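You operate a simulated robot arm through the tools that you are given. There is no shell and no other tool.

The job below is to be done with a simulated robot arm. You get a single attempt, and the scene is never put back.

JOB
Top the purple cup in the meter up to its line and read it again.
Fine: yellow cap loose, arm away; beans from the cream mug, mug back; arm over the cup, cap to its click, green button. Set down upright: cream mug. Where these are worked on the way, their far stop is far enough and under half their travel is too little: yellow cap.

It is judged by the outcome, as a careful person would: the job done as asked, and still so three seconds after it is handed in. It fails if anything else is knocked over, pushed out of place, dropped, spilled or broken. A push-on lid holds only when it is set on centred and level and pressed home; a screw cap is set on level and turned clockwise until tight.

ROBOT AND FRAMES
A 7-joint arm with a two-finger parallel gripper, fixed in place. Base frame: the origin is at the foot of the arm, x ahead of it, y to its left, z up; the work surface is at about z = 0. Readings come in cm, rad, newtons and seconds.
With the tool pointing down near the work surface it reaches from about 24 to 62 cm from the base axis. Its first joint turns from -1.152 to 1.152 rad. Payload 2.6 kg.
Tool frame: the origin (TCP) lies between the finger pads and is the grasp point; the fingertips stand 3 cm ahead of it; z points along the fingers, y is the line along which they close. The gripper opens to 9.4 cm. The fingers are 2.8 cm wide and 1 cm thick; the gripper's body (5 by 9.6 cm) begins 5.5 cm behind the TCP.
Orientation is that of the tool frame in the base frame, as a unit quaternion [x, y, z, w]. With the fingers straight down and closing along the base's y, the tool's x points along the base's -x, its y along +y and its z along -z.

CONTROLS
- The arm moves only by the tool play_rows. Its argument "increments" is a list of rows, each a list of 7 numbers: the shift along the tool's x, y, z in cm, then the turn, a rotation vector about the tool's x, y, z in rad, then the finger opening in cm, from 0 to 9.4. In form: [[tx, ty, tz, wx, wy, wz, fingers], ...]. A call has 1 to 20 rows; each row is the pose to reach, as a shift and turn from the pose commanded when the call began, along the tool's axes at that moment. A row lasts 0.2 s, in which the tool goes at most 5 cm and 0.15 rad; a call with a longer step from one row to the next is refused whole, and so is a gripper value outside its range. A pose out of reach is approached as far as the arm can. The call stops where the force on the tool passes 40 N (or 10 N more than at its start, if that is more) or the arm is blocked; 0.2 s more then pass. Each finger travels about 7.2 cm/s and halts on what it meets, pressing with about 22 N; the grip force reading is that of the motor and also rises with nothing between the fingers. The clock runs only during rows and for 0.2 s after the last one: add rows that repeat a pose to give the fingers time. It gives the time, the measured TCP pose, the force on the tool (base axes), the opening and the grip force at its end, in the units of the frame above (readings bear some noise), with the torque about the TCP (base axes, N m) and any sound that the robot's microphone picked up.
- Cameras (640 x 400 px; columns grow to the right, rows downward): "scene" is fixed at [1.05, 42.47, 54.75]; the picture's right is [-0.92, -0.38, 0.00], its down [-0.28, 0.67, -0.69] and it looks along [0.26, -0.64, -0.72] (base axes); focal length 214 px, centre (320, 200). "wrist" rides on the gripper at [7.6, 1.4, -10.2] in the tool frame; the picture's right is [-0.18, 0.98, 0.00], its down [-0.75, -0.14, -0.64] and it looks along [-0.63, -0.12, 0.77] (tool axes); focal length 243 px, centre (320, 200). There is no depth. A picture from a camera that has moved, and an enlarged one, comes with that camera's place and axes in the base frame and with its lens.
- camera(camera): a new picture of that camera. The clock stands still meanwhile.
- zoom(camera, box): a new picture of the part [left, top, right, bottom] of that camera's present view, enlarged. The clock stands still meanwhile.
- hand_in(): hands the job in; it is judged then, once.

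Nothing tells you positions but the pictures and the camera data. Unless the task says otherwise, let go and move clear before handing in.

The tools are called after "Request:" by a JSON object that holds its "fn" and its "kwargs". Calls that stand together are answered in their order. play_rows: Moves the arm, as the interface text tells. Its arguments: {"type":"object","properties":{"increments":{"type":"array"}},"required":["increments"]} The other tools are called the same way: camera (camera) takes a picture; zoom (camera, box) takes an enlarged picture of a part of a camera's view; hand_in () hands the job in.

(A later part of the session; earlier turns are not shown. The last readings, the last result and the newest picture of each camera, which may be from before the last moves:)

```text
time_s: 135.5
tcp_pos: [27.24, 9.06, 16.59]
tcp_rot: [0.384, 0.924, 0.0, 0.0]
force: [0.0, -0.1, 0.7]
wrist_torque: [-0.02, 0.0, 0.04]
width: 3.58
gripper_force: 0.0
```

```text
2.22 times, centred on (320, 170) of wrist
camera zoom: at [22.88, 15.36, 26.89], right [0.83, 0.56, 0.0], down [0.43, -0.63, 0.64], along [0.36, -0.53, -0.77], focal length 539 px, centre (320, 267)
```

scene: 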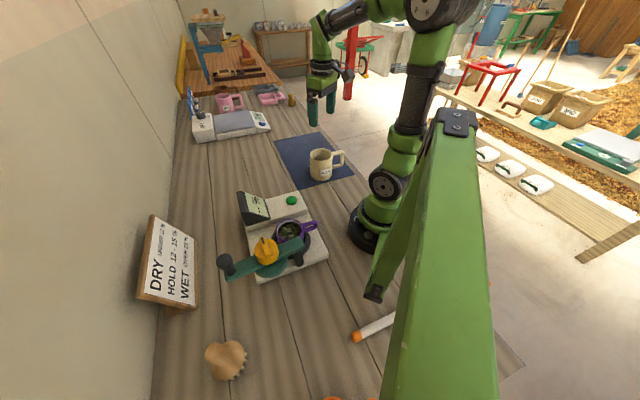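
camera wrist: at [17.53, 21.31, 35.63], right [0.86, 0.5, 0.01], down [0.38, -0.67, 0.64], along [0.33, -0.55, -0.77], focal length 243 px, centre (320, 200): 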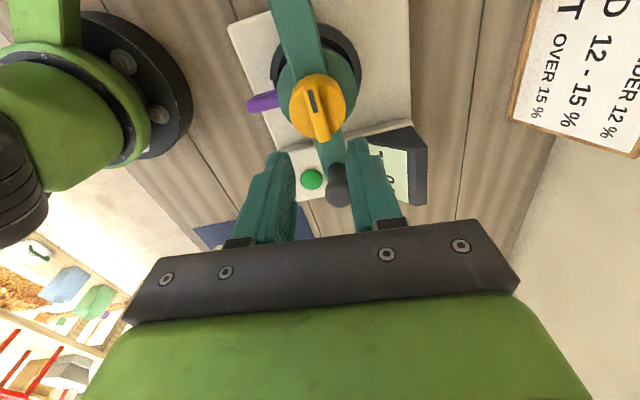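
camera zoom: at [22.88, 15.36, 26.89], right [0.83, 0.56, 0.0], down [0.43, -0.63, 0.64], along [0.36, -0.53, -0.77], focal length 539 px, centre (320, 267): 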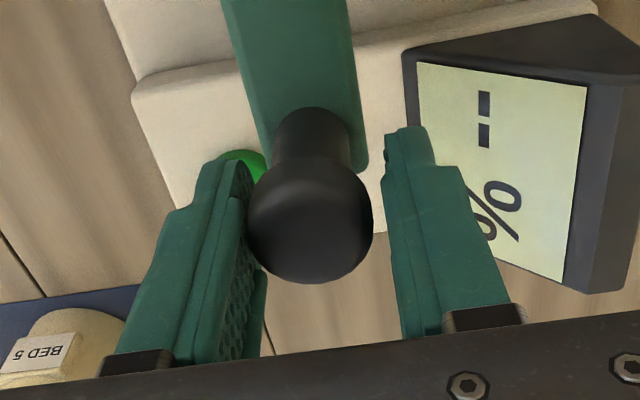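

Request:
{"fn": "play_rows", "kwargs": {"increments": [[0, 0.15, 0, 0, 0, 0, 3.6], [0, 0.3, 0, 0, 0, 0, 3.6]]}}

Request:
{"fn": "play_rows", "kwargs": {"increments": [[0, 0.15, 0, 0, 0, 0, 3.6], [0, 0.3, 0, 0, 0, 0, 3.6]]}}

Request:
{"fn": "zoom", "kwargs": {"camera": "wrist", "box": [220, 80, 420, 260]}}

Request:
{"fn": "zoom", "kwargs": {"camera": "scene", "box": [250, 180, 330, 270]}}

```text
time_s: 136.1
tcp_pos: [27.36, 9.04, 16.59]
tcp_rot: [0.384, 0.923, 0.0, 0.0]
force: [-0.2, -1.2, -1.2]
wrist_torque: [0.03, -0.01, 0.04]
width: 3.65
gripper_force: 0.4
```

```text
time_s: 136.7
tcp_pos: [27.45, 9.22, 16.61]
tcp_rot: [0.384, 0.923, 0.0, 0.0]
force: [-1.4, -2.6, 0.4]
wrist_torque: [-0.04, 0.03, 0.05]
width: 3.71
gripper_force: 1.3
```

```text
2.22 times, centred on (320, 170) of wrist
camera zoom: at [23.12, 15.61, 26.94], right [0.83, 0.56, 0.0], down [0.43, -0.63, 0.64], along [0.36, -0.53, -0.77], focal length 539 px, centre (320, 267)
```

zoom: 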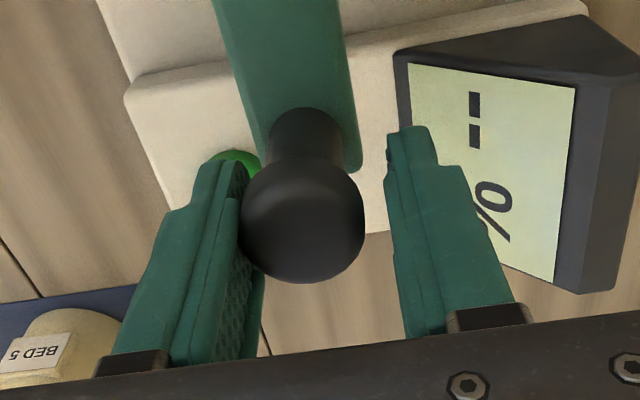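

```text
4.44 times, centred on (290, 225) of scene
camera zoom: at [1.05, 42.47, 54.75], right [-0.92, -0.38, 0.0], down [-0.28, 0.67, -0.69], along [0.26, -0.64, -0.72], focal length 953 px, centre (453, 89)
```

zoom: 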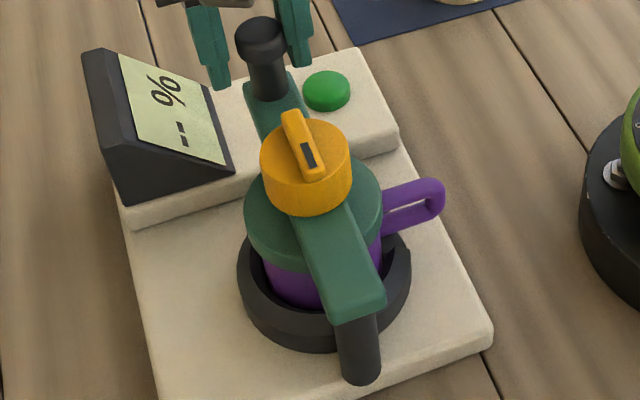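

Request:
{"fn": "play_rows", "kwargs": {"increments": [[0, 0.15, 0, 0, 0, 0, 3.6], [0, 0.3, 0, 0, 0, 0, 3.6]]}}

Request:
{"fn": "play_rows", "kwargs": {"increments": [[0, 0.15, 0, 0, 0, 0, 3.6], [0, 0.3, 0, 0, 0, 0, 3.6]]}}

Request:
{"fn": "zoom", "kwargs": {"camera": "scene", "box": [250, 180, 330, 270]}}

```text
time_s: 137.3
tcp_pos: [27.76, 9.6, 16.65]
tcp_rot: [0.384, 0.923, 0.001, -0.001]
force: [-0.9, -3.1, -2.1]
wrist_torque: [0.0, -0.02, 0.01]
width: 3.81
gripper_force: 1.4
```

```text
time_s: 137.9
tcp_pos: [27.85, 9.81, 16.66]
tcp_rot: [0.384, 0.923, 0.0, 0.0]
force: [-1.7, -2.3, 1.6]
wrist_torque: [-0.01, 0.06, 0.05]
width: 3.74
gripper_force: 1.7
```

```text
4.44 times, centred on (290, 225) of scene
camera zoom: at [1.05, 42.47, 54.75], right [-0.92, -0.38, 0.0], down [-0.28, 0.67, -0.69], along [0.26, -0.64, -0.72], focal length 953 px, centre (453, 89)
```

zoom: 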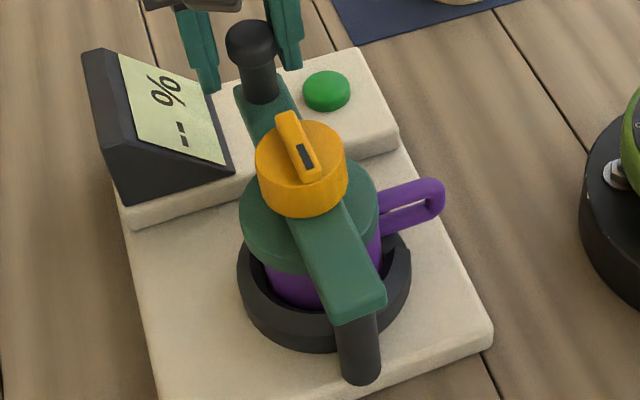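

With the cap turned home the arm still moves with about 3 N, so I can't tell from this. I'll push it gently back against its seat, then look at its position closely.

Request:
{"fn": "play_rows", "kwargs": {"increments": [[0, -0.4, 0, 0, 0, 0, 3.6], [0, -0.8, 0, 0, 0, 0, 3.6], [0, -1.2, 0, 0, 0, 0, 3.6], [0, -1.6, 0, 0, 0, 0, 3.6]]}}

Request:
{"fn": "play_rows", "kwargs": {"increments": [[0, -0.1, 0, 0, 0, 0, 3.6], [0, -0.2, 0, 0, 0, 0, 3.6]]}}

Request:
{"fn": "zoom", "kwargs": {"camera": "scene", "box": [250, 180, 330, 270]}}

```text
time_s: 138.9
tcp_pos: [26.75, 8.55, 16.64]
tcp_rot: [0.384, 0.923, 0.001, 0.002]
force: [8.5, 3.1, 2.7]
wrist_torque: [0.03, -0.11, -0.11]
width: 4.08
gripper_force: 4.1
```

```text
time_s: 139.5
tcp_pos: [26.55, 8.47, 16.66]
tcp_rot: [0.383, 0.924, 0.001, 0.001]
force: [7.9, 9.8, 4.1]
wrist_torque: [0.13, -0.12, -0.03]
width: 4.26
gripper_force: 5.9
```

```text
4.44 times, centred on (290, 225) of scene
camera zoom: at [1.05, 42.47, 54.75], right [-0.92, -0.38, 0.0], down [-0.28, 0.67, -0.69], along [0.26, -0.64, -0.72], focal length 953 px, centre (453, 89)
```

zoom: 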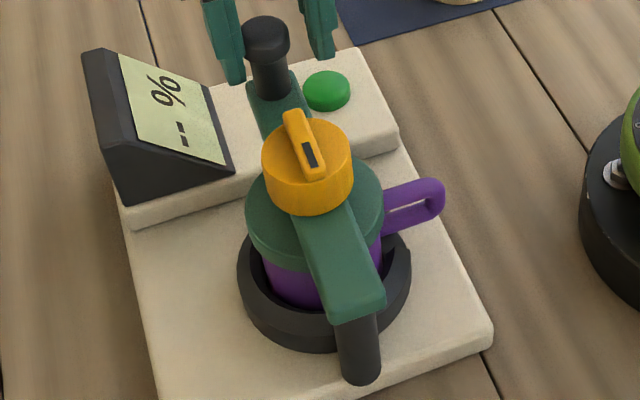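

The arm is on its seat and the cap at its stop, and the meter's own reply should tell me more. I'll release the knob, lift, and turn the tool to come down beside the arm onto the green button, near (27.2, 2.4).

Request:
{"fn": "play_rows", "kwargs": {"increments": [[0, 0.05, 0, 0, 0, 0, 4.8], [0, 0.1, 0, 0, 0, 0, 5.5], [0, 0.1, 0, 0, 0, 0, 5.5], [0, 0.1, -3.5, 0, 0, 0, 5.5], [0, 0.1, -7, 0, 0, 0, 5.5], [-0.5, -0.4, -8, 0, 0, -0.14, 5.5], [-1, -0.8, -8, 0, 0, -0.28, 4], [-1.5, -1.2, -8, 0, 0, -0.42, 3], [-2, -1.6, -8, 0, 0, -0.56, 2], [-2.5, -2, -8, 0, 0, -0.7, 1], [-3, -2.4, -8, 0, 0, -0.84, 0], [-3.5, -2.8, -8, 0, 0, -0.98, 0], [-4, -3.2, -8, 0, 0, -1.12, 0], [-4.4, -3.5, -8, 0, 0, -1.26, 0], [-4.77, -3.82, -8, 0, 0, -1.4, 0], [-4.77, -3.82, -8, 0, 0, -1.54, 0], [-4.77, -3.82, -8, 0, 0, -1.68, 0], [-4.77, -3.82, -8, 0, 0, -1.82, 0], [-4.77, -3.82, -8, 0, 0, -1.95, 0], [-4.77, -3.82, -8, 0, 0, -1.95, 0]]}}

Request:
{"fn": "camera", "kwargs": {"camera": "wrist"}}

Request:
{"fn": "zoom", "kwargs": {"camera": "scene", "box": [250, 180, 330, 270]}}

```text
time_s: 143.7
tcp_pos: [27.21, 2.41, 24.61]
tcp_rot: [-0.55, 0.835, 0.0, 0.0]
force: [-0.5, 0.4, -0.1]
wrist_torque: [0.0, 0.02, 0.01]
width: 0.03
gripper_force: 22.8
```

```text
taken
camera wrist: at [22.86, -4.09, 34.92], right [-0.83, 0.56, 0.0], down [0.43, 0.64, 0.64], along [0.36, 0.53, -0.77], focal length 243 px, centre (320, 200)
```

wrist: 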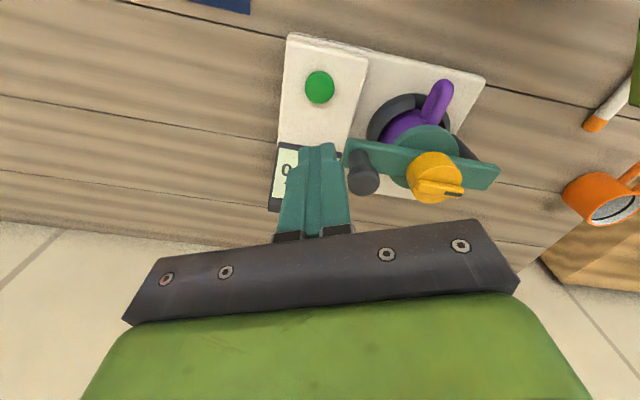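

```text
4.44 times, centred on (290, 225) of scene
camera zoom: at [1.05, 42.47, 54.75], right [-0.92, -0.38, 0.0], down [-0.28, 0.67, -0.69], along [0.26, -0.64, -0.72], focal length 953 px, centre (453, 89)
```

zoom: 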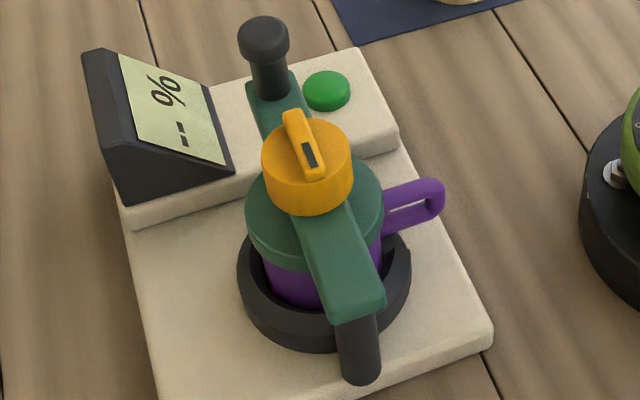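

Request:
{"fn": "zoom", "kwargs": {"camera": "wrist", "box": [340, 80, 500, 220]}}

Request:
{"fn": "zoom", "kwargs": {"camera": "scene", "box": [270, 190, 320, 240]}}

```text
2.86 times, centred on (420, 150) of wrist
camera zoom: at [22.86, -4.09, 34.92], right [-0.83, 0.56, 0.0], down [0.43, 0.64, 0.64], along [0.36, 0.53, -0.77], focal length 693 px, centre (34, 343)
```

zoom: 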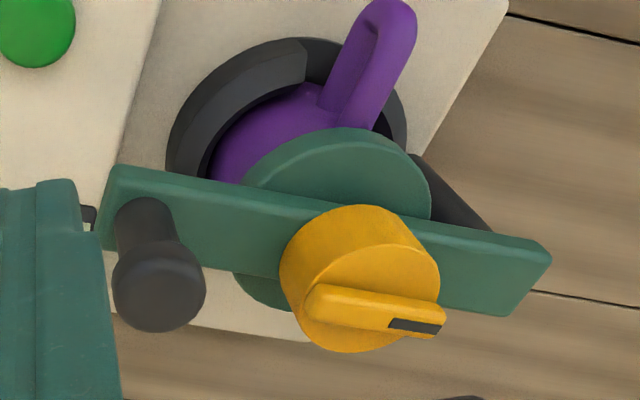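

```text
8.00 times, centred on (295, 215) of scene
camera zoom: at [1.05, 42.47, 54.75], right [-0.92, -0.38, 0.0], down [-0.28, 0.67, -0.69], along [0.26, -0.64, -0.72], focal length 1716 px, centre (520, 80)
```

zoom: 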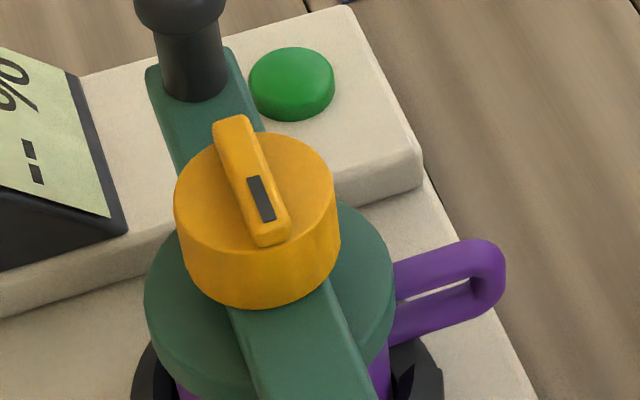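

Cap and arm look just as they did at the start. I'll press the green button gently and read the display.

Request:
{"fn": "play_rows", "kwargs": {"increments": [[0, 0, 4, 0, 0, 0, 0], [0, 0, 8, 0, 0, 0, 0], [0.1, 0, 11.5, 0, 0, 0, 0], [0.15, 0, 14, 0, 0, 0, 0], [0.15, 0, 14.8, 0, 0, 0, 0], [0.15, 0, 14.8, 0, 0, 0, 0]]}}

Request:
{"fn": "camera", "kwargs": {"camera": "wrist"}}

Request:
{"fn": "zoom", "kwargs": {"camera": "scene", "box": [230, 150, 330, 250]}}

```text
time_s: 145.1
tcp_pos: [27.1, 2.21, 9.59]
tcp_rot: [-0.548, 0.836, 0.0, -0.001]
force: [-0.2, 0.1, 0.5]
wrist_torque: [-0.04, -0.03, -0.01]
width: 0.02
gripper_force: 22.5
```

```text
taken
camera wrist: at [22.78, -4.4, 19.98], right [-0.83, 0.56, 0.0], down [0.43, 0.64, 0.64], along [0.36, 0.53, -0.77], focal length 243 px, centre (320, 200)
```

wrist: 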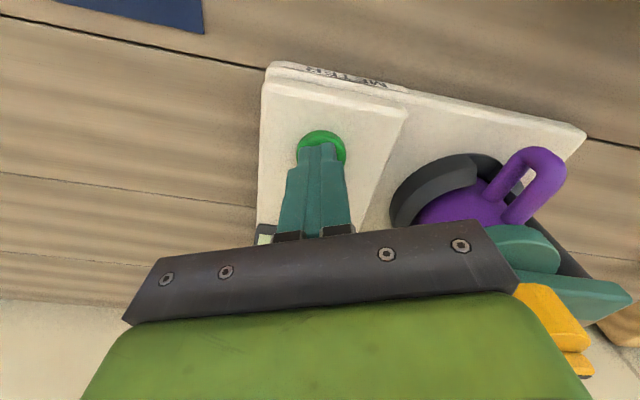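

```text
4.00 times, centred on (280, 200) of scene
camera zoom: at [1.05, 42.47, 54.75], right [-0.92, -0.38, 0.0], down [-0.28, 0.67, -0.69], along [0.26, -0.64, -0.72], focal length 858 px, centre (480, 200)
```

zoom: 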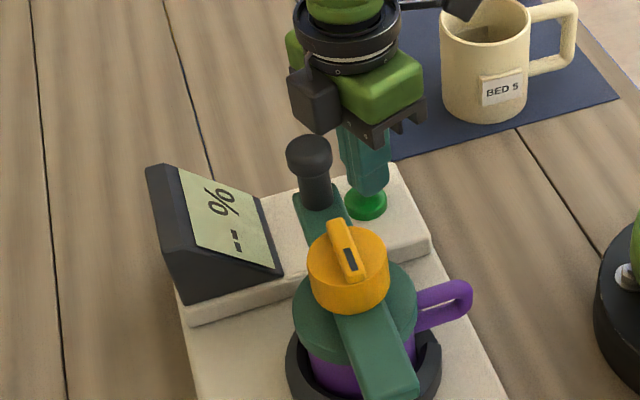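

The hand's rear box comes close to the arm's knob in this orientation. I'll raise, turn about 22°, and come down again with more clearance.

Request:
{"fn": "play_rows", "kwargs": {"increments": [[0, 0, -2, 0, 0, 0, 0], [0, 0, -4, 0, 0, 0, 0], [0, 0, -4, 0, 0, 0.13, 0], [0, 0, -4, 0, 0, 0.26, 0], [0, 0, -4, 0, 0, 0.38, 0], [0, 0, -4, 0, 0, 0.38, 0]]}}

Request:
{"fn": "camera", "kwargs": {"camera": "wrist"}}

Request:
{"fn": "zoom", "kwargs": {"camera": "scene", "box": [230, 150, 330, 250]}}

```text
time_s: 146.5
tcp_pos: [27.3, 2.17, 13.8]
tcp_rot: [-0.38, 0.925, 0.0, 0.0]
force: [-0.9, 0.3, -0.5]
wrist_torque: [0.02, -0.02, 0.0]
width: 0.0
gripper_force: 21.9
```

```text
taken
camera wrist: at [20.79, -2.19, 24.19], right [-0.56, 0.83, 0.0], down [0.63, 0.43, 0.64], along [0.53, 0.36, -0.77], focal length 243 px, centre (320, 200)
```

wrist: 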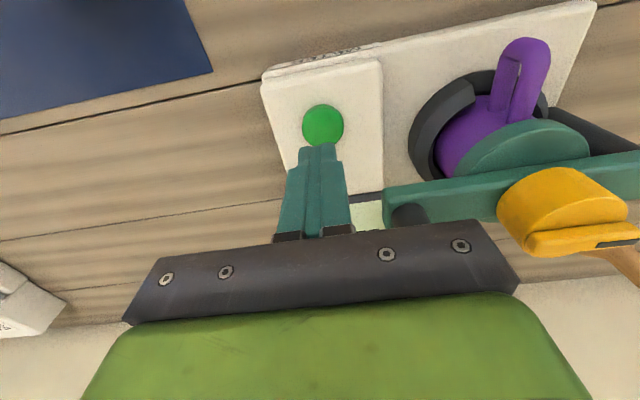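

```text
4.00 times, centred on (280, 200) of scene
camera zoom: at [1.05, 42.47, 54.75], right [-0.92, -0.38, 0.0], down [-0.28, 0.67, -0.69], along [0.26, -0.64, -0.72], focal length 858 px, centre (480, 200)
```

zoom: 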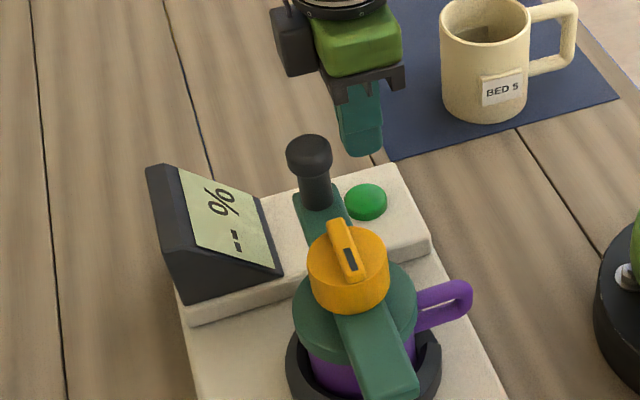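

Request:
{"fn": "play_rows", "kwargs": {"increments": [[0, 0.1, 2, 0, 0, 0, 0], [0, 0.15, 4, 0, 0, 0, 0], [0, 0.15, 4.5, 0, 0, 0, 0], [0, 0.15, 4.7, 0, 0, 0, 0]]}}

Request:
{"fn": "zoom", "kwargs": {"camera": "scene", "box": [230, 150, 330, 250]}}

```text
time_s: 147.5
tcp_pos: [27.04, 2.51, 9.15]
tcp_rot: [-0.381, 0.924, 0.0, 0.0]
force: [0.2, 0.5, -1.0]
wrist_torque: [-0.01, 0.01, 0.03]
width: 0.0
gripper_force: 22.0
```

```text
4.00 times, centred on (280, 200) of scene
camera zoom: at [1.05, 42.47, 54.75], right [-0.92, -0.38, 0.0], down [-0.28, 0.67, -0.69], along [0.26, -0.64, -0.72], focal length 858 px, centre (480, 200)
```

zoom: 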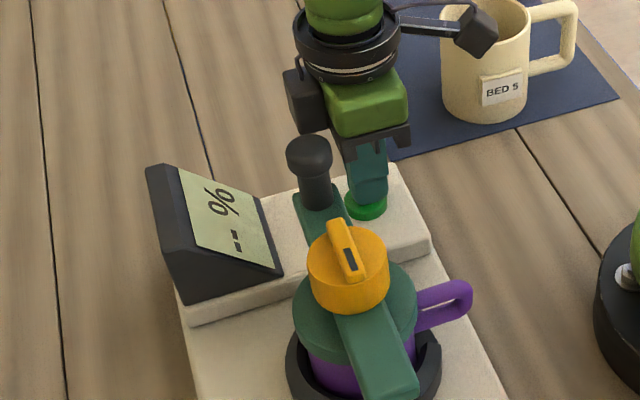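

Request:
{"fn": "play_rows", "kwargs": {"increments": [[0, 0, 0.15, 0, 0, 0, 0], [0, 0, 0.3, 0, 0, 0, 0]]}}

Request:
{"fn": "play_rows", "kwargs": {"increments": [[0, 0, 0.1, 0, 0, 0, 0], [0, 0, 0.2, 0, 0, 0, 0]]}}

Request:
{"fn": "zoom", "kwargs": {"camera": "scene", "box": [230, 150, 330, 250]}}

```text
time_s: 148.1
tcp_pos: [27.1, 2.42, 8.8]
tcp_rot: [-0.381, 0.925, 0.001, 0.0]
force: [0.1, -0.8, 1.2]
wrist_torque: [-0.03, 0.04, 0.02]
width: 0.01
gripper_force: 21.5
heard: click
```

```text
time_s: 148.7
tcp_pos: [27.18, 2.37, 8.55]
tcp_rot: [-0.382, 0.924, 0.0, -0.001]
force: [-1.1, 1.8, 2.0]
wrist_torque: [0.09, 0.04, -0.03]
width: 0.02
gripper_force: 21.9
```

```text
4.00 times, centred on (280, 200) of scene
camera zoom: at [1.05, 42.47, 54.75], right [-0.92, -0.38, 0.0], down [-0.28, 0.67, -0.69], along [0.26, -0.64, -0.72], focal length 858 px, centre (480, 200)
```

zoom: 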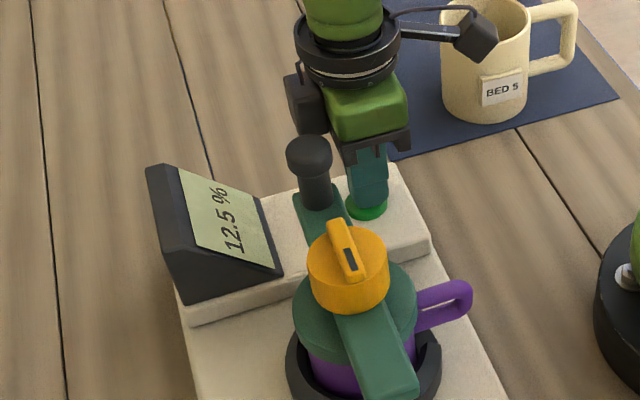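

The button press was answered with "heard: click" and the display reads 12.5 %. So the microphone does report clicks, and the cap has not given its own yet. I'll go back to the cap and seat it more firmly before a final reading.

Request:
{"fn": "play_rows", "kwargs": {"increments": [[0, 0, -1, 0, 0, 0, 0], [0, 0, -4, 0, 0, 0, 0], [0, 0, -8, 0, 0, 0, 0], [0, 0, -12, 0, 0, 0, 0], [0, 0, -15.5, 0, 0, 0, 0], [-0.45, 1.3, -15.5, 0, 0, 0.147, 1], [-0.9, 2.6, -15.5, 0, 0, 0.294, 2], [-1.35, 3.9, -15.5, 0, 0, 0.441, 3], [-1.8, 5.2, -15.5, 0, 0, 0.588, 3.4], [-2.25, 6.5, -15.5, 0, 0, 0.735, 3.4], [-2.7, 7.8, -15.5, 0, 0, 0.882, 3.4], [-3.15, 9.1, -15.5, 0, 0, 1.029, 3.4], [-3.6, 10.4, -15.5, 0, 0, 1.176, 3.4], [-4.05, 11.7, -15.5, 0, 0, 1.323, 3.4], [-4.54, 13.0, -15.5, 0, 0, 1.47, 3.4], [-4.54, 13.0, -14, 0, 0, 1.6, 3.4], [-4.54, 13.0, -11.5, 0, 0, 1.6, 3.4], [-4.54, 13.0, -11.5, 0, 0, 1.6, 3.4]]}}

Request:
{"fn": "zoom", "kwargs": {"camera": "wrist", "box": [220, 60, 420, 240]}}

Request:
{"fn": "zoom", "kwargs": {"camera": "scene", "box": [230, 150, 330, 250]}}

```text
time_s: 152.5
tcp_pos: [21.08, 14.92, 20.02]
tcp_rot: [0.398, 0.918, 0.0, 0.0]
force: [0.6, 0.7, 0.1]
wrist_torque: [0.0, -0.01, 0.04]
width: 3.42
gripper_force: 0.1
```

```text
2.22 times, centred on (320, 150) of wrist
camera zoom: at [16.92, 21.26, 30.38], right [0.84, 0.54, 0.0], down [0.41, -0.65, 0.64], along [0.34, -0.54, -0.77], focal length 539 px, centre (320, 311)
```

zoom: 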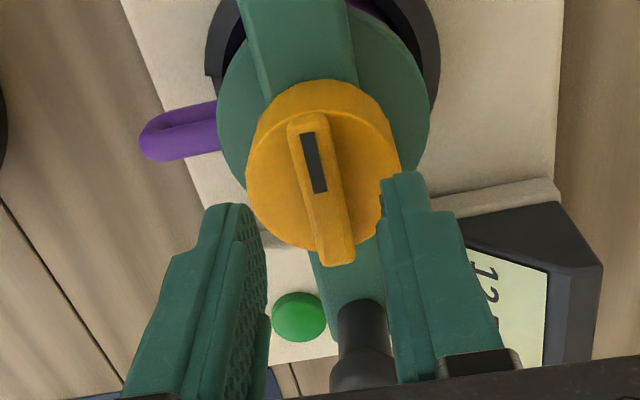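

```text
4.00 times, centred on (280, 200) of scene
camera zoom: at [1.05, 42.47, 54.75], right [-0.92, -0.38, 0.0], down [-0.28, 0.67, -0.69], along [0.26, -0.64, -0.72], focal length 858 px, centre (480, 200)
```

zoom: 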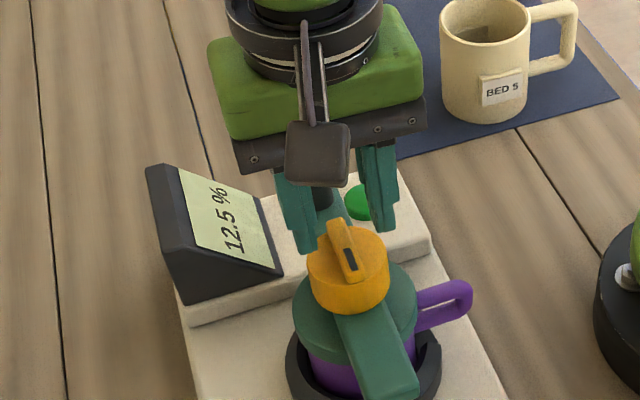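

Request:
{"fn": "play_rows", "kwargs": {"increments": [[0.15, 0.02, 0.6, 0, 0, 0, 3.0], [0.3, 0.04, 1.1, 0, 0, 0, 2.4], [0.3, 0.04, 1.5, 0, 0, 0, 2.0], [0.3, 0.04, 1.68, 0, 0, 0, 1.8], [0.3, 0.04, 1.68, 0, 0, 0, 1.8]]}}

Request:
{"fn": "zoom", "kwargs": {"camera": "wrist", "box": [260, 100, 380, 220]}}

```text
time_s: 153.7
tcp_pos: [21.07, 15.03, 18.62]
tcp_rot: [0.398, 0.917, 0.0, 0.0]
force: [0.3, -0.4, -0.1]
wrist_torque: [0.02, 0.0, -0.01]
width: 1.81
gripper_force: 0.1
```

```text
3.33 times, centred on (320, 160) of wrist
camera zoom: at [16.9, 21.47, 28.83], right [0.84, 0.54, 0.0], down [0.41, -0.65, 0.64], along [0.34, -0.54, -0.77], focal length 809 px, centre (320, 333)
```

zoom: 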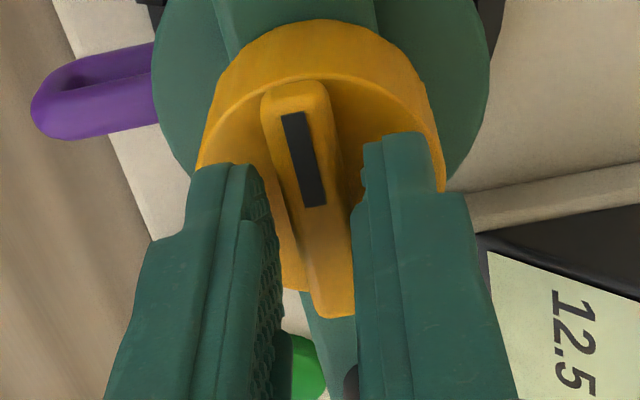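

Request:
{"fn": "play_rows", "kwargs": {"increments": [[0, -0.03, 0.12, 0, 0, 0, 1.6], [0, -0.03, 0.12, 0, 0, 0, 1.0], [0, -0.03, 0.12, 0, 0, 0, 0.4], [0, -0.03, 0.12, 0, 0, 0, 0.2], [0, -0.03, 0.12, 0, 0, 0, 0.2]]}}

Request:
{"fn": "zoom", "kwargs": {"camera": "wrist", "box": [260, 100, 380, 220]}}

```text
time_s: 154.9
tcp_pos: [21.05, 15.0, 18.38]
tcp_rot: [0.397, 0.918, 0.0, 0.0]
force: [-8.3, -6.9, 12.0]
wrist_torque: [-0.3, 0.07, 1.24]
width: 1.17
gripper_force: 44.7
```

```text
3.33 times, centred on (320, 160) of wrist
camera zoom: at [16.86, 21.45, 28.7], right [0.84, 0.54, 0.0], down [0.41, -0.65, 0.64], along [0.35, -0.54, -0.77], focal length 809 px, centre (320, 333)
```

zoom: 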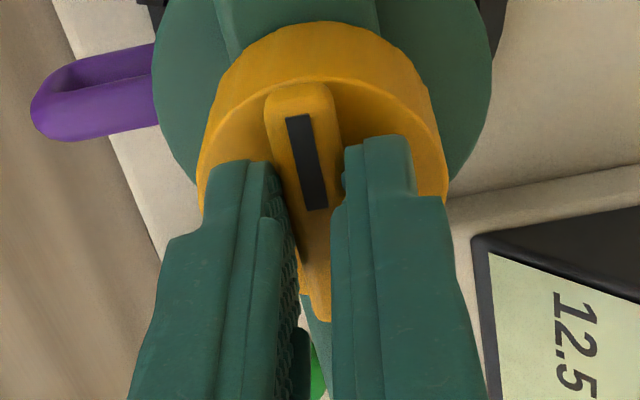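

Request:
{"fn": "play_rows", "kwargs": {"increments": [[0, -0.03, 0, 0, 0, 0.06, 0.2], [0, -0.03, 0, 0, 0, 0.12, 0.2], [0, -0.03, 0, 0, 0, 0.16, 0.2], [0, -0.03, 0, 0, 0, 0.16, 0.2]]}}

Request:
{"fn": "zoom", "kwargs": {"camera": "wrist", "box": [260, 100, 380, 220]}}

```text
time_s: 155.9
tcp_pos: [20.99, 14.94, 18.4]
tcp_rot: [0.469, 0.883, 0.002, 0.0]
force: [-9.1, -9.3, 26.4]
wrist_torque: [-0.65, 0.09, 1.6]
width: 1.62
gripper_force: 45.1
```

```text
3.33 times, centred on (320, 160) of wrist
camera zoom: at [17.97, 21.98, 28.66], right [0.92, 0.4, 0.0], down [0.3, -0.7, 0.64], along [0.26, -0.59, -0.77], focal length 809 px, centre (320, 333)
```

zoom: 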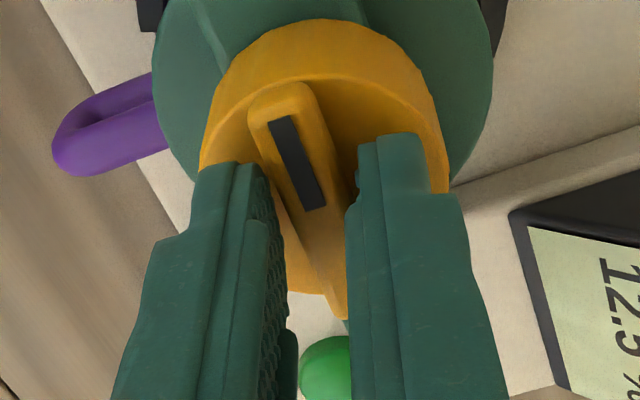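

Even 1.6 N·m gives no click, so more force isn't the answer. I'll back the cap off about 40° with this ridge grip and turn it home again smoothly with the arm on its seat.

Request:
{"fn": "play_rows", "kwargs": {"increments": [[0, 0, 0, 0, 0, -0.1, 0.2], [0, 0, 0, 0, 0, -0.2, 0.2], [0, 0, 0, 0, 0, -0.3, 0.2], [0, 0, 0, 0, 0, -0.4, 0.2], [0, 0, 0, 0, 0, -0.5, 0.2]]}}

Request:
{"fn": "zoom", "kwargs": {"camera": "wrist", "box": [260, 100, 380, 220]}}

Request:
{"fn": "zoom", "kwargs": {"camera": "scene", "box": [250, 180, 330, 270]}}

```text
time_s: 157.1
tcp_pos: [21.01, 14.95, 18.37]
tcp_rot: [0.235, 0.972, 0.0, -0.001]
force: [17.1, 17.4, -32.8]
wrist_torque: [0.82, 0.35, 0.08]
width: 1.19
gripper_force: 45.3
```

```text
3.33 times, centred on (320, 160) of wrist
camera zoom: at [14.86, 19.59, 28.65], right [0.61, 0.79, 0.0], down [0.61, -0.47, 0.64], along [0.51, -0.39, -0.77], focal length 809 px, centre (320, 333)
```

zoom: 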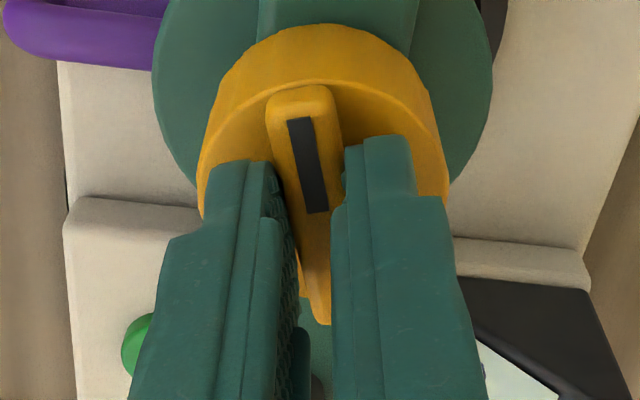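

```text
4.44 times, centred on (290, 225) of scene
camera zoom: at [1.06, 42.48, 54.75], right [-0.92, -0.38, 0.0], down [-0.28, 0.67, -0.69], along [0.26, -0.64, -0.72], focal length 953 px, centre (453, 89)
```

zoom: 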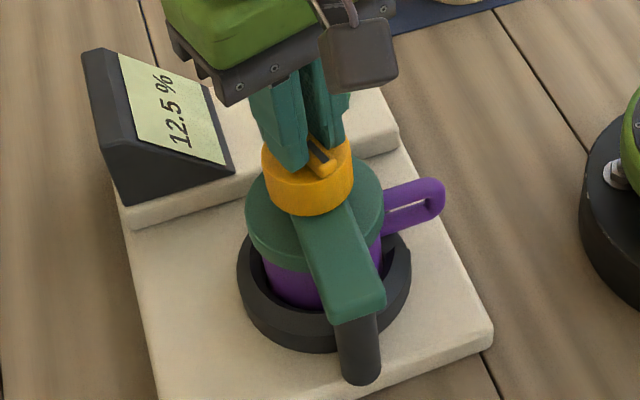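

Request:
{"fn": "play_rows", "kwargs": {"increments": [[0, 0.03, 0.03, 0, 0, -0.1, 0.2], [0, 0.03, 0.03, 0, 0, -0.2, 0.2], [0, 0.03, 0.03, 0, 0, -0.3, 0.2], [0, 0.03, 0.03, 0, 0, -0.4, 0.2]]}}

Request:
{"fn": "zoom", "kwargs": {"camera": "scene", "box": [250, 180, 330, 270]}}

```text
time_s: 158.1
tcp_pos: [21.02, 14.92, 18.3]
tcp_rot: [0.039, 0.999, -0.004, -0.001]
force: [19.3, -20.3, -24.6]
wrist_torque: [-0.41, -0.06, -0.07]
width: 1.17
gripper_force: 44.9
```

```text
4.44 times, centred on (290, 225) of scene
camera zoom: at [1.06, 42.47, 54.75], right [-0.92, -0.38, 0.0], down [-0.28, 0.67, -0.69], along [0.26, -0.64, -0.72], focal length 953 px, centre (453, 89)
```

zoom: 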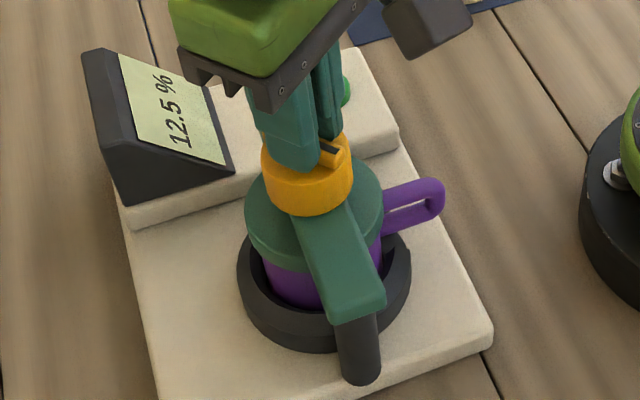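

Request:
{"fn": "play_rows", "kwargs": {"increments": [[-0.04, -0.04, 0.02, 0, 0, -0.08, 0.2], [-0.04, -0.04, 0.02, 0, 0, -0.16, 0.2], [-0.04, -0.04, 0.02, 0, 0, -0.24, 0.2]]}}

```text
time_s: 158.9
tcp_pos: [21.12, 14.93, 18.32]
tcp_rot: [-0.082, 0.997, -0.002, 0.002]
force: [19.1, -21.2, -3.5]
wrist_torque: [-0.72, 0.78, -0.06]
width: 1.16
gripper_force: 44.7
```

Request:
{"fn": "play_rows", "kwargs": {"increments": [[-0.03, -0.04, 0, 0, 0, 0.12, 0.2], [-0.03, -0.04, 0, 0, 0, 0.24, 0.2], [-0.03, -0.04, 0, 0, 0, 0.36, 0.2], [-0.03, -0.04, 0, 0, 0, 0.48, 0.2], [-0.03, -0.04, 0, 0, 0, 0.6, 0.2], [-0.03, -0.04, 0, 0, 0, 0.72, 0.2]]}}

Request:
{"fn": "zoom", "kwargs": {"camera": "scene", "box": [250, 180, 330, 270]}}

```text
time_s: 160.3
tcp_pos: [20.99, 14.96, 18.34]
tcp_rot: [0.275, 0.961, 0.0, 0.0]
force: [2.6, -2.8, 24.1]
wrist_torque: [-0.72, -1.11, -0.01]
width: 1.17
gripper_force: 44.5
```

```text
4.44 times, centred on (290, 225) of scene
camera zoom: at [1.04, 42.47, 54.76], right [-0.92, -0.38, 0.0], down [-0.28, 0.67, -0.69], along [0.26, -0.64, -0.72], focal length 953 px, centre (453, 89)
```

zoom: 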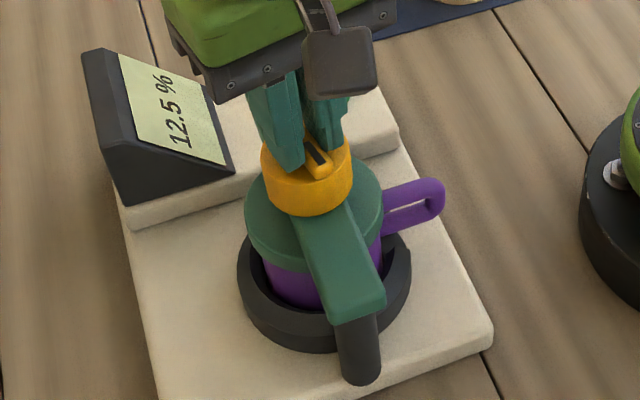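

Request:
{"fn": "play_rows", "kwargs": {"increments": [[0, -0.06, -0.02, 0, 0, 0.05, 0.2], [0, -0.06, -0.02, 0, 0, 0.1, 0.2]]}}

Request:
{"fn": "play_rows", "kwargs": {"increments": [[0, 0, 0, 0, 0, 0.04, 0.2], [0, 0, 0, 0, 0, 0.08, 0.2]]}}

Request:
{"fn": "play_rows", "kwargs": {"increments": [[0, 0, 0, 0, 0, 0.04, 0.2], [0, 0, 0, 0, 0, 0.08, 0.2]]}}

Request:
{"fn": "zoom", "kwargs": {"camera": "scene", "box": [250, 180, 330, 270]}}

```text
time_s: 160.9
tcp_pos: [21.11, 14.92, 18.2]
tcp_rot: [0.323, 0.946, 0.002, 0.001]
force: [9.5, 11.5, 10.1]
wrist_torque: [-0.12, -0.75, 0.01]
width: 1.19
gripper_force: 45.2
```

```text
time_s: 161.5
tcp_pos: [21.0, 14.97, 18.3]
tcp_rot: [0.362, 0.932, 0.003, -0.001]
force: [-3.2, 13.0, 26.3]
wrist_torque: [-0.37, -0.69, 0.02]
width: 1.15
gripper_force: 45.1
```

```text
time_s: 162.2
tcp_pos: [21.17, 15.06, 18.26]
tcp_rot: [0.395, 0.919, 0.0, 0.0]
force: [-1.3, -1.8, 6.0]
wrist_torque: [0.49, 0.61, 1.03]
width: 1.16
gripper_force: 45.0
stopped in row 2: the force on the tool passed its limit at 41 N (the readings are from after the stop); the commanded pose is now the measured one
```

```text
4.44 times, centred on (290, 225) of scene
camera zoom: at [1.05, 42.47, 54.76], right [-0.92, -0.38, 0.0], down [-0.28, 0.67, -0.69], along [0.26, -0.64, -0.72], focal length 953 px, centre (453, 89)
```

zoom: 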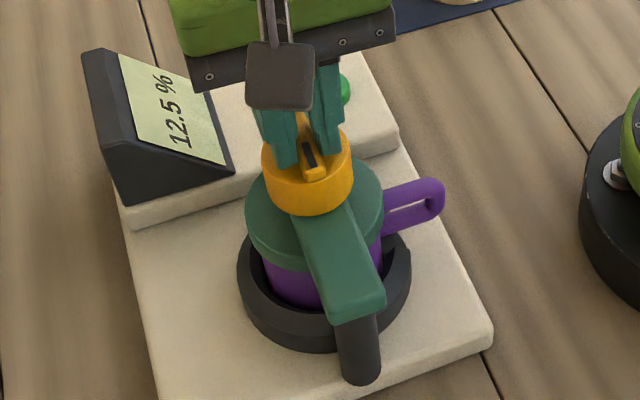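

Turned home again, and still no click. I'll loosen the fingers into a slack "wrench" around the ridge, to avoid side strain, and work the cap back and then home briskly, with a hold at the end.

Request:
{"fn": "play_rows", "kwargs": {"increments": [[0, 0, -0.05, 0, 0, 0, 1.5], [0, 0, -0.05, 0, 0, -0.15, 1.5], [0, 0, -0.05, 0, 0, -0.3, 1.5], [0, 0, -0.05, 0, 0, -0.45, 1.5], [0, 0, -0.05, 0, 0, -0.6, 1.5], [0, 0, -0.05, 0, 0, -0.75, 1.5], [0, 0, -0.05, 0, 0, -0.9, 1.5], [0, 0, -0.05, 0, 0, -1.05, 1.5], [0, 0, -0.05, 0, 0, -0.9, 1.5], [0, 0, -0.05, 0, 0, -0.75, 1.5], [0, 0, -0.05, 0, 0, -0.6, 1.5], [0, 0, -0.05, 0, 0, -0.45, 1.5], [0, 0, -0.05, 0, 0, -0.3, 1.5], [0, 0, -0.05, 0, 0, -0.15, 1.5], [0, 0, -0.05, 0, 0, 0, 1.5], [0, 0, -0.05, 0, 0, 0.1, 1.5], [0, 0, -0.05, 0, 0, 0.18, 1.5], [0, 0, -0.05, 0, 0, 0.18, 1.5], [0, 0, -0.05, 0, 0, 0.18, 1.5]]}}

Request:
{"fn": "zoom", "kwargs": {"camera": "wrist", "box": [260, 100, 380, 220]}}

Request:
{"fn": "zoom", "kwargs": {"camera": "scene", "box": [250, 180, 330, 270]}}

```text
time_s: 166.2
tcp_pos: [21.09, 14.99, 18.31]
tcp_rot: [0.476, 0.879, -0.001, 0.001]
force: [-2.7, -0.4, 0.1]
wrist_torque: [-0.19, -0.15, 1.1]
width: 1.68
gripper_force: 45.3
```

```text
3.33 times, centred on (320, 160) of wrist
camera zoom: at [18.08, 22.03, 28.65], right [0.92, 0.38, 0.0], down [0.29, -0.71, 0.64], along [0.25, -0.59, -0.77], focal length 809 px, centre (320, 333)
```

zoom: 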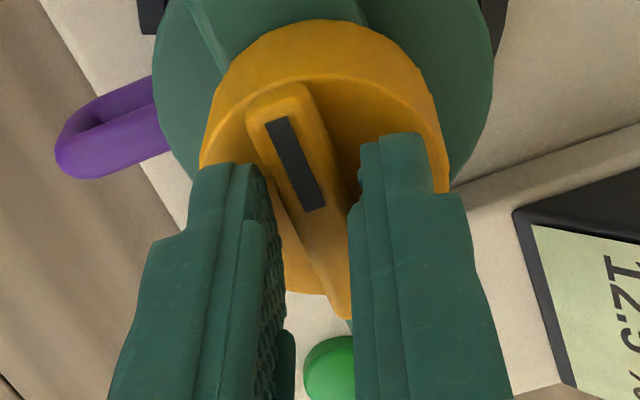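

```text
4.44 times, centred on (290, 225) of scene
camera zoom: at [1.05, 42.47, 54.75], right [-0.92, -0.38, 0.0], down [-0.28, 0.67, -0.69], along [0.26, -0.64, -0.72], focal length 953 px, centre (453, 89)
```

zoom: 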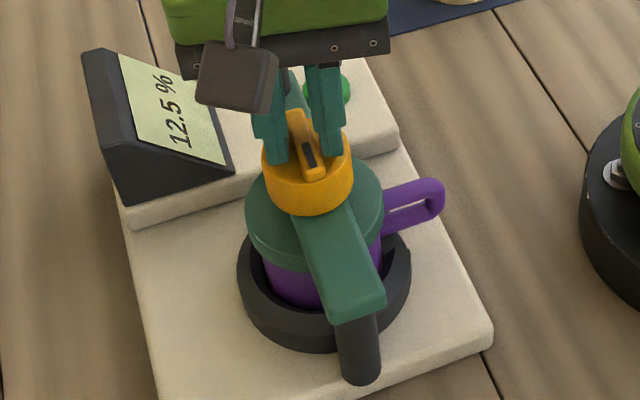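

Clean torque, no side force, and still no click. Last time the click might have fallen outside the rows, so I'll repeat the full stroke: loosen right to the far stop, then return to home in one call with hold time at the end.

Request:
{"fn": "play_rows", "kwargs": {"increments": [[0, 0, 0, 0, 0, -0.15, 1.5], [0, 0, 0, 0, 0, -0.3, 1.5], [0, 0, 0, 0, 0, -0.45, 1.5], [0, 0, 0, 0, 0, -0.6, 1.5], [0, 0, 0, 0, 0, -0.75, 1.5], [0, 0, 0, 0, 0, -0.9, 1.5], [0, 0, 0, 0, 0, -1.05, 1.5], [0, 0, 0, 0, 0, -1.2, 1.5], [0, 0, 0, 0, 0, -1.35, 1.5], [0, 0, 0, 0, 0, -1.5, 1.5], [0, 0, 0, 0, 0, -1.65, 1.5], [0, 0, 0, 0, 0, -1.8, 1.5], [0, 0, 0, 0, 0, -1.92, 1.5], [0, 0, 0, 0, 0, -1.92, 1.5]]}}

Request:
{"fn": "zoom", "kwargs": {"camera": "wrist", "box": [260, 100, 380, 220]}}

Request:
{"fn": "zoom", "kwargs": {"camera": "scene", "box": [250, 180, 330, 270]}}

```text
time_s: 169.2
tcp_pos: [21.05, 15.03, 18.26]
tcp_rot: [-0.448, 0.894, 0.001, 0.0]
force: [6.0, -4.7, -0.7]
wrist_torque: [-0.08, -0.15, -0.1]
width: 1.94
gripper_force: 3.8
```

```text
3.33 times, centred on (320, 160) of wrist
camera zoom: at [15.34, 9.67, 28.61], right [-0.68, 0.74, 0.0], down [0.56, 0.52, 0.64], along [0.47, 0.44, -0.77], focal length 809 px, centre (320, 333)
```

zoom: 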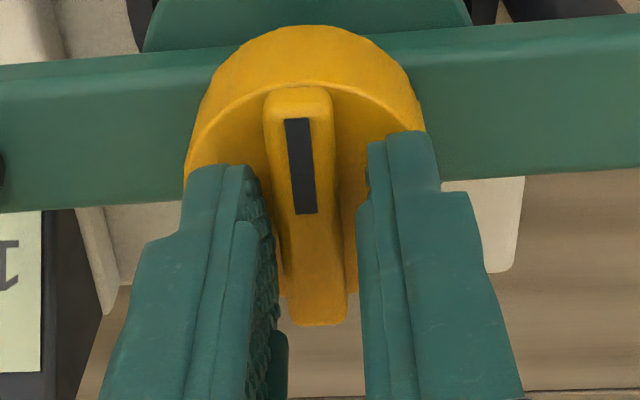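

```text
4.44 times, centred on (290, 225) of scene
camera zoom: at [1.05, 42.47, 54.75], right [-0.92, -0.38, 0.0], down [-0.28, 0.67, -0.69], along [0.26, -0.64, -0.72], focal length 953 px, centre (453, 89)
```

zoom: 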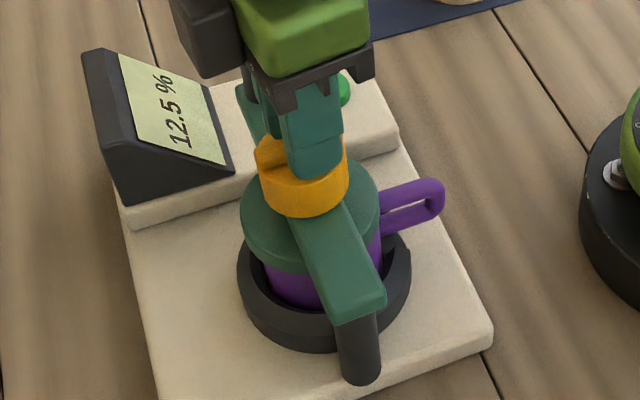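

Request:
{"fn": "play_rows", "kwargs": {"increments": [[0, 0, 0, 0, 0, 0.15, 1.5], [0, 0, 0, 0, 0, 0.3, 1.5], [0, 0, 0, 0, 0, 0.45, 1.5], [0, 0, 0, 0, 0, 0.6, 1.5], [0, 0, 0, 0, 0, 0.75, 1.5], [0, 0, 0, 0, 0, 0.9, 1.5], [0, 0, 0, 0, 0, 1.05, 1.5], [0, 0, 0, 0, 0, 1.2, 1.5], [0, 0, 0, 0, 0, 1.35, 1.5], [0, 0, 0, 0, 0, 1.5, 1.5], [0, 0, 0, 0, 0, 1.65, 1.5], [0, 0, 0, 0, 0, 1.8, 1.5], [0, 0, 0, 0, 0, 1.88, 1.5], [0, 0, 0, 0, 0, 1.92, 1.5], [0, 0, 0, 0, 0, 1.96, 1.5], [0, 0, 0, 0, 0, 1.96, 1.5], [0, 0, 0, 0, 0, 1.96, 1.5], [0, 0, 0, 0, 0, 1.96, 1.5]]}}

Request:
{"fn": "zoom", "kwargs": {"camera": "wrist", "box": [260, 100, 380, 220]}}

Request:
{"fn": "zoom", "kwargs": {"camera": "scene", "box": [250, 180, 330, 270]}}

```text
time_s: 172.9
tcp_pos: [21.05, 15.07, 18.4]
tcp_rot: [0.493, 0.87, -0.001, 0.001]
force: [9.4, 12.1, -27.5]
wrist_torque: [-0.34, -0.83, 1.63]
width: 1.8
gripper_force: 44.7
```

```text
3.33 times, centred on (320, 160) of wrist
camera zoom: at [18.31, 22.17, 28.62], right [0.94, 0.35, 0.0], down [0.27, -0.72, 0.64], along [0.22, -0.6, -0.77], focal length 809 px, centre (320, 333)
```

zoom: 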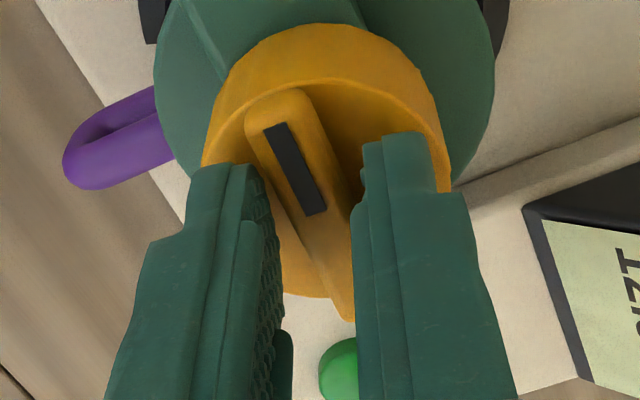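

```text
4.44 times, centred on (290, 225) of scene
camera zoom: at [1.06, 42.48, 54.75], right [-0.92, -0.38, 0.0], down [-0.28, 0.67, -0.69], along [0.26, -0.64, -0.72], focal length 953 px, centre (453, 89)
```

zoom: 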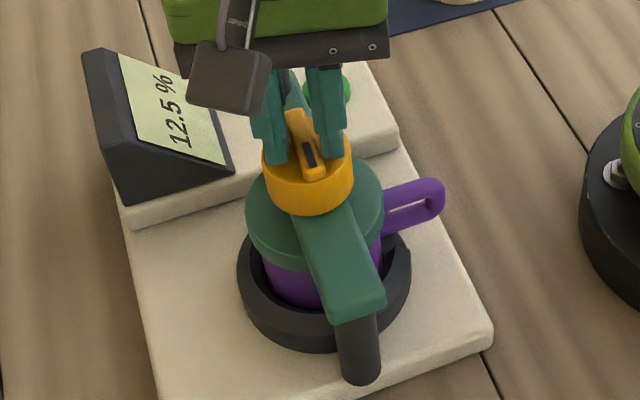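

There's still no click with the cap fully home, the arm seated and 1.6 N·m applied. I'll release without turning back, rise, and check whether the lid is truly centred over the cup.

Request:
{"fn": "play_rows", "kwargs": {"increments": [[0, 0, 0, 0, 0, 0, 2.6], [0, 0, 0, 0, 0, 0, 3.6], [0, 0, 0, 0, 0, 0, 3.6], [0, 0, -2, 0, 0, 0, 3.6], [0, 0, -5, 0, 0, 0, 3.6], [-3, 0, -7, 0, 0, -0.1, 3.6], [-7, 0, -9, 0, 0, -0.1, 3.6]]}}

Request:
{"fn": "camera", "kwargs": {"camera": "wrist"}}

Request:
{"fn": "zoom", "kwargs": {"camera": "scene", "box": [265, 205, 325, 255]}}

```text
time_s: 174.6
tcp_pos: [24.5, 9.09, 27.44]
tcp_rot: [0.449, 0.893, 0.0, -0.001]
force: [-1.0, -1.0, 0.2]
wrist_torque: [-0.01, -0.02, 0.02]
width: 3.6
gripper_force: 0.1
```

```text
taken
camera wrist: at [21.13, 15.98, 37.77], right [0.9, 0.44, 0.0], down [0.34, -0.69, 0.64], along [0.28, -0.58, -0.77], focal length 243 px, centre (320, 200)
```

wrist: 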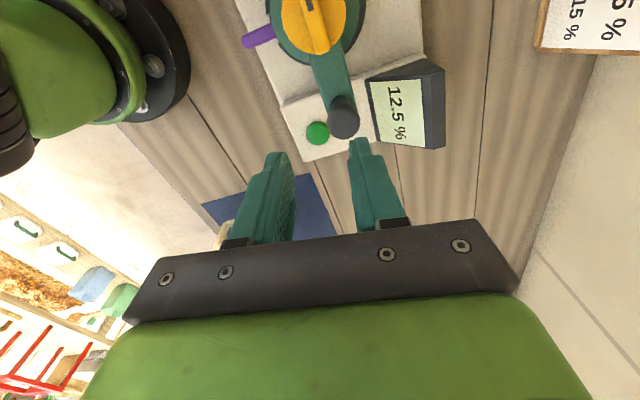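

```text
8.00 times, centred on (295, 230) of scene
camera zoom: at [1.05, 42.47, 54.75], right [-0.92, -0.38, 0.0], down [-0.28, 0.67, -0.69], along [0.26, -0.64, -0.72], focal length 1716 px, centre (520, -40)
```

zoom: 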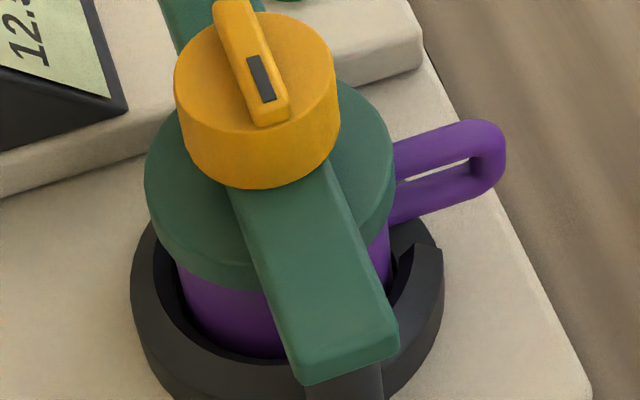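

The lid is centred over the cup to within a millimetre, and the cap meets no resistance until its end stop. That fits a sample still slightly short of the line. The level was at the line's lower half, so I'll reopen and add a small amount. First I'll loosen the cap to its far stop.

Request:
{"fn": "play_rows", "kwargs": {"increments": [[2.2, 0.25, 2, 0, 0, -0.1, 3.6], [4.5, 0.5, 4, 0, 0, -0.1, 3.4], [6.79, 0.77, 6, 0, 0, -0.1, 3.0], [6.79, 0.77, 7.4, 0, 0, -0.1, 3.0], [6.79, 0.77, 8.4, 0, 0, -0.1, 2.6], [6.79, 0.77, 8.9, 0, 0, -0.1, 2.2], [6.79, 0.77, 8.9, 0, 0, -0.1, 2.0]]}}

Request:
{"fn": "zoom", "kwargs": {"camera": "wrist", "box": [260, 100, 380, 220]}}

```text
time_s: 176.2
tcp_pos: [21.12, 14.82, 18.37]
tcp_rot: [0.404, 0.915, 0.0, -0.002]
force: [-0.3, 0.9, -0.1]
wrist_torque: [0.02, 0.01, -0.02]
width: 2.0
gripper_force: 0.1
```

```text
3.33 times, centred on (320, 160) of wrist
camera zoom: at [17.14, 21.31, 28.7], right [0.85, 0.53, 0.0], down [0.4, -0.65, 0.64], along [0.34, -0.55, -0.77], focal length 809 px, centre (320, 333)
```

zoom: 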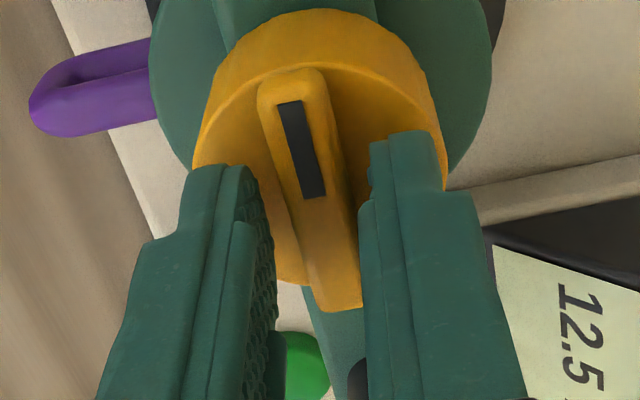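

Request:
{"fn": "play_rows", "kwargs": {"increments": [[0, 0, 0.05, 0, 0, 0, 1.5], [0, 0, 0.05, 0, 0, -0.15, 1.5], [0, 0, 0.05, 0, 0, -0.3, 1.5], [0, 0, 0.05, 0, 0, -0.45, 1.5], [0, 0, 0.05, 0, 0, -0.6, 1.5], [0, 0, 0.05, 0, 0, -0.75, 1.5], [0, 0, 0.05, 0, 0, -0.9, 1.5], [0, 0, 0.05, 0, 0, -1.05, 1.5], [0, 0, 0.05, 0, 0, -1.2, 1.5], [0, 0, 0.05, 0, 0, -1.35, 1.5], [0, 0, 0.05, 0, 0, -1.5, 1.5], [0, 0, 0.05, 0, 0, -1.62, 1.5], [0, 0, 0.05, 0, 0, -1.72, 1.5], [0, 0, 0.05, 0, 0, -1.72, 1.5]]}}

Request:
{"fn": "zoom", "kwargs": {"camera": "wrist", "box": [260, 100, 380, 220]}}

Request:
{"fn": "zoom", "kwargs": {"camera": "scene", "box": [250, 180, 330, 270]}}

```text
time_s: 179.2
tcp_pos: [21.32, 14.83, 18.58]
tcp_rot: [-0.429, 0.903, 0.0, 0.0]
force: [0.3, 0.5, 0.4]
wrist_torque: [0.01, 0.01, 0.01]
width: 1.5
gripper_force: 0.0
```

```text
3.33 times, centred on (320, 160) of wrist
camera zoom: at [15.32, 9.75, 28.75], right [-0.65, 0.76, 0.0], down [0.58, 0.5, 0.64], along [0.49, 0.42, -0.77], focal length 809 px, centre (320, 333)
```

zoom: 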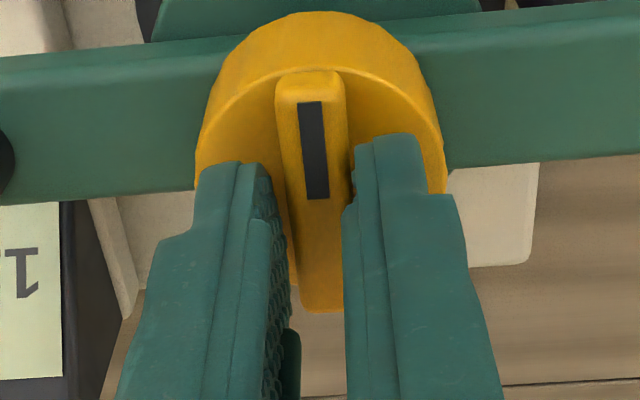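

```text
4.44 times, centred on (290, 225) of scene
camera zoom: at [1.05, 42.47, 54.75], right [-0.92, -0.38, 0.0], down [-0.28, 0.67, -0.69], along [0.26, -0.64, -0.72], focal length 953 px, centre (453, 89)
```

zoom: 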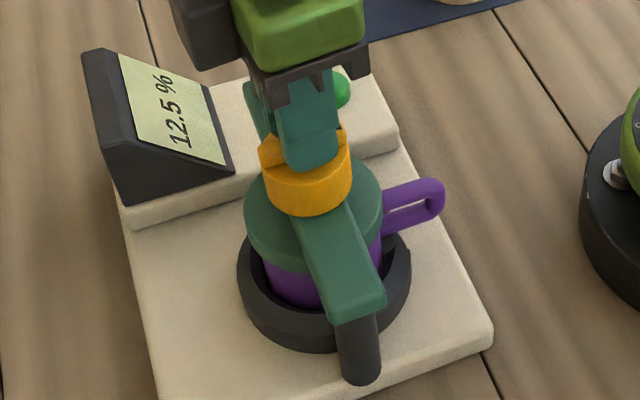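

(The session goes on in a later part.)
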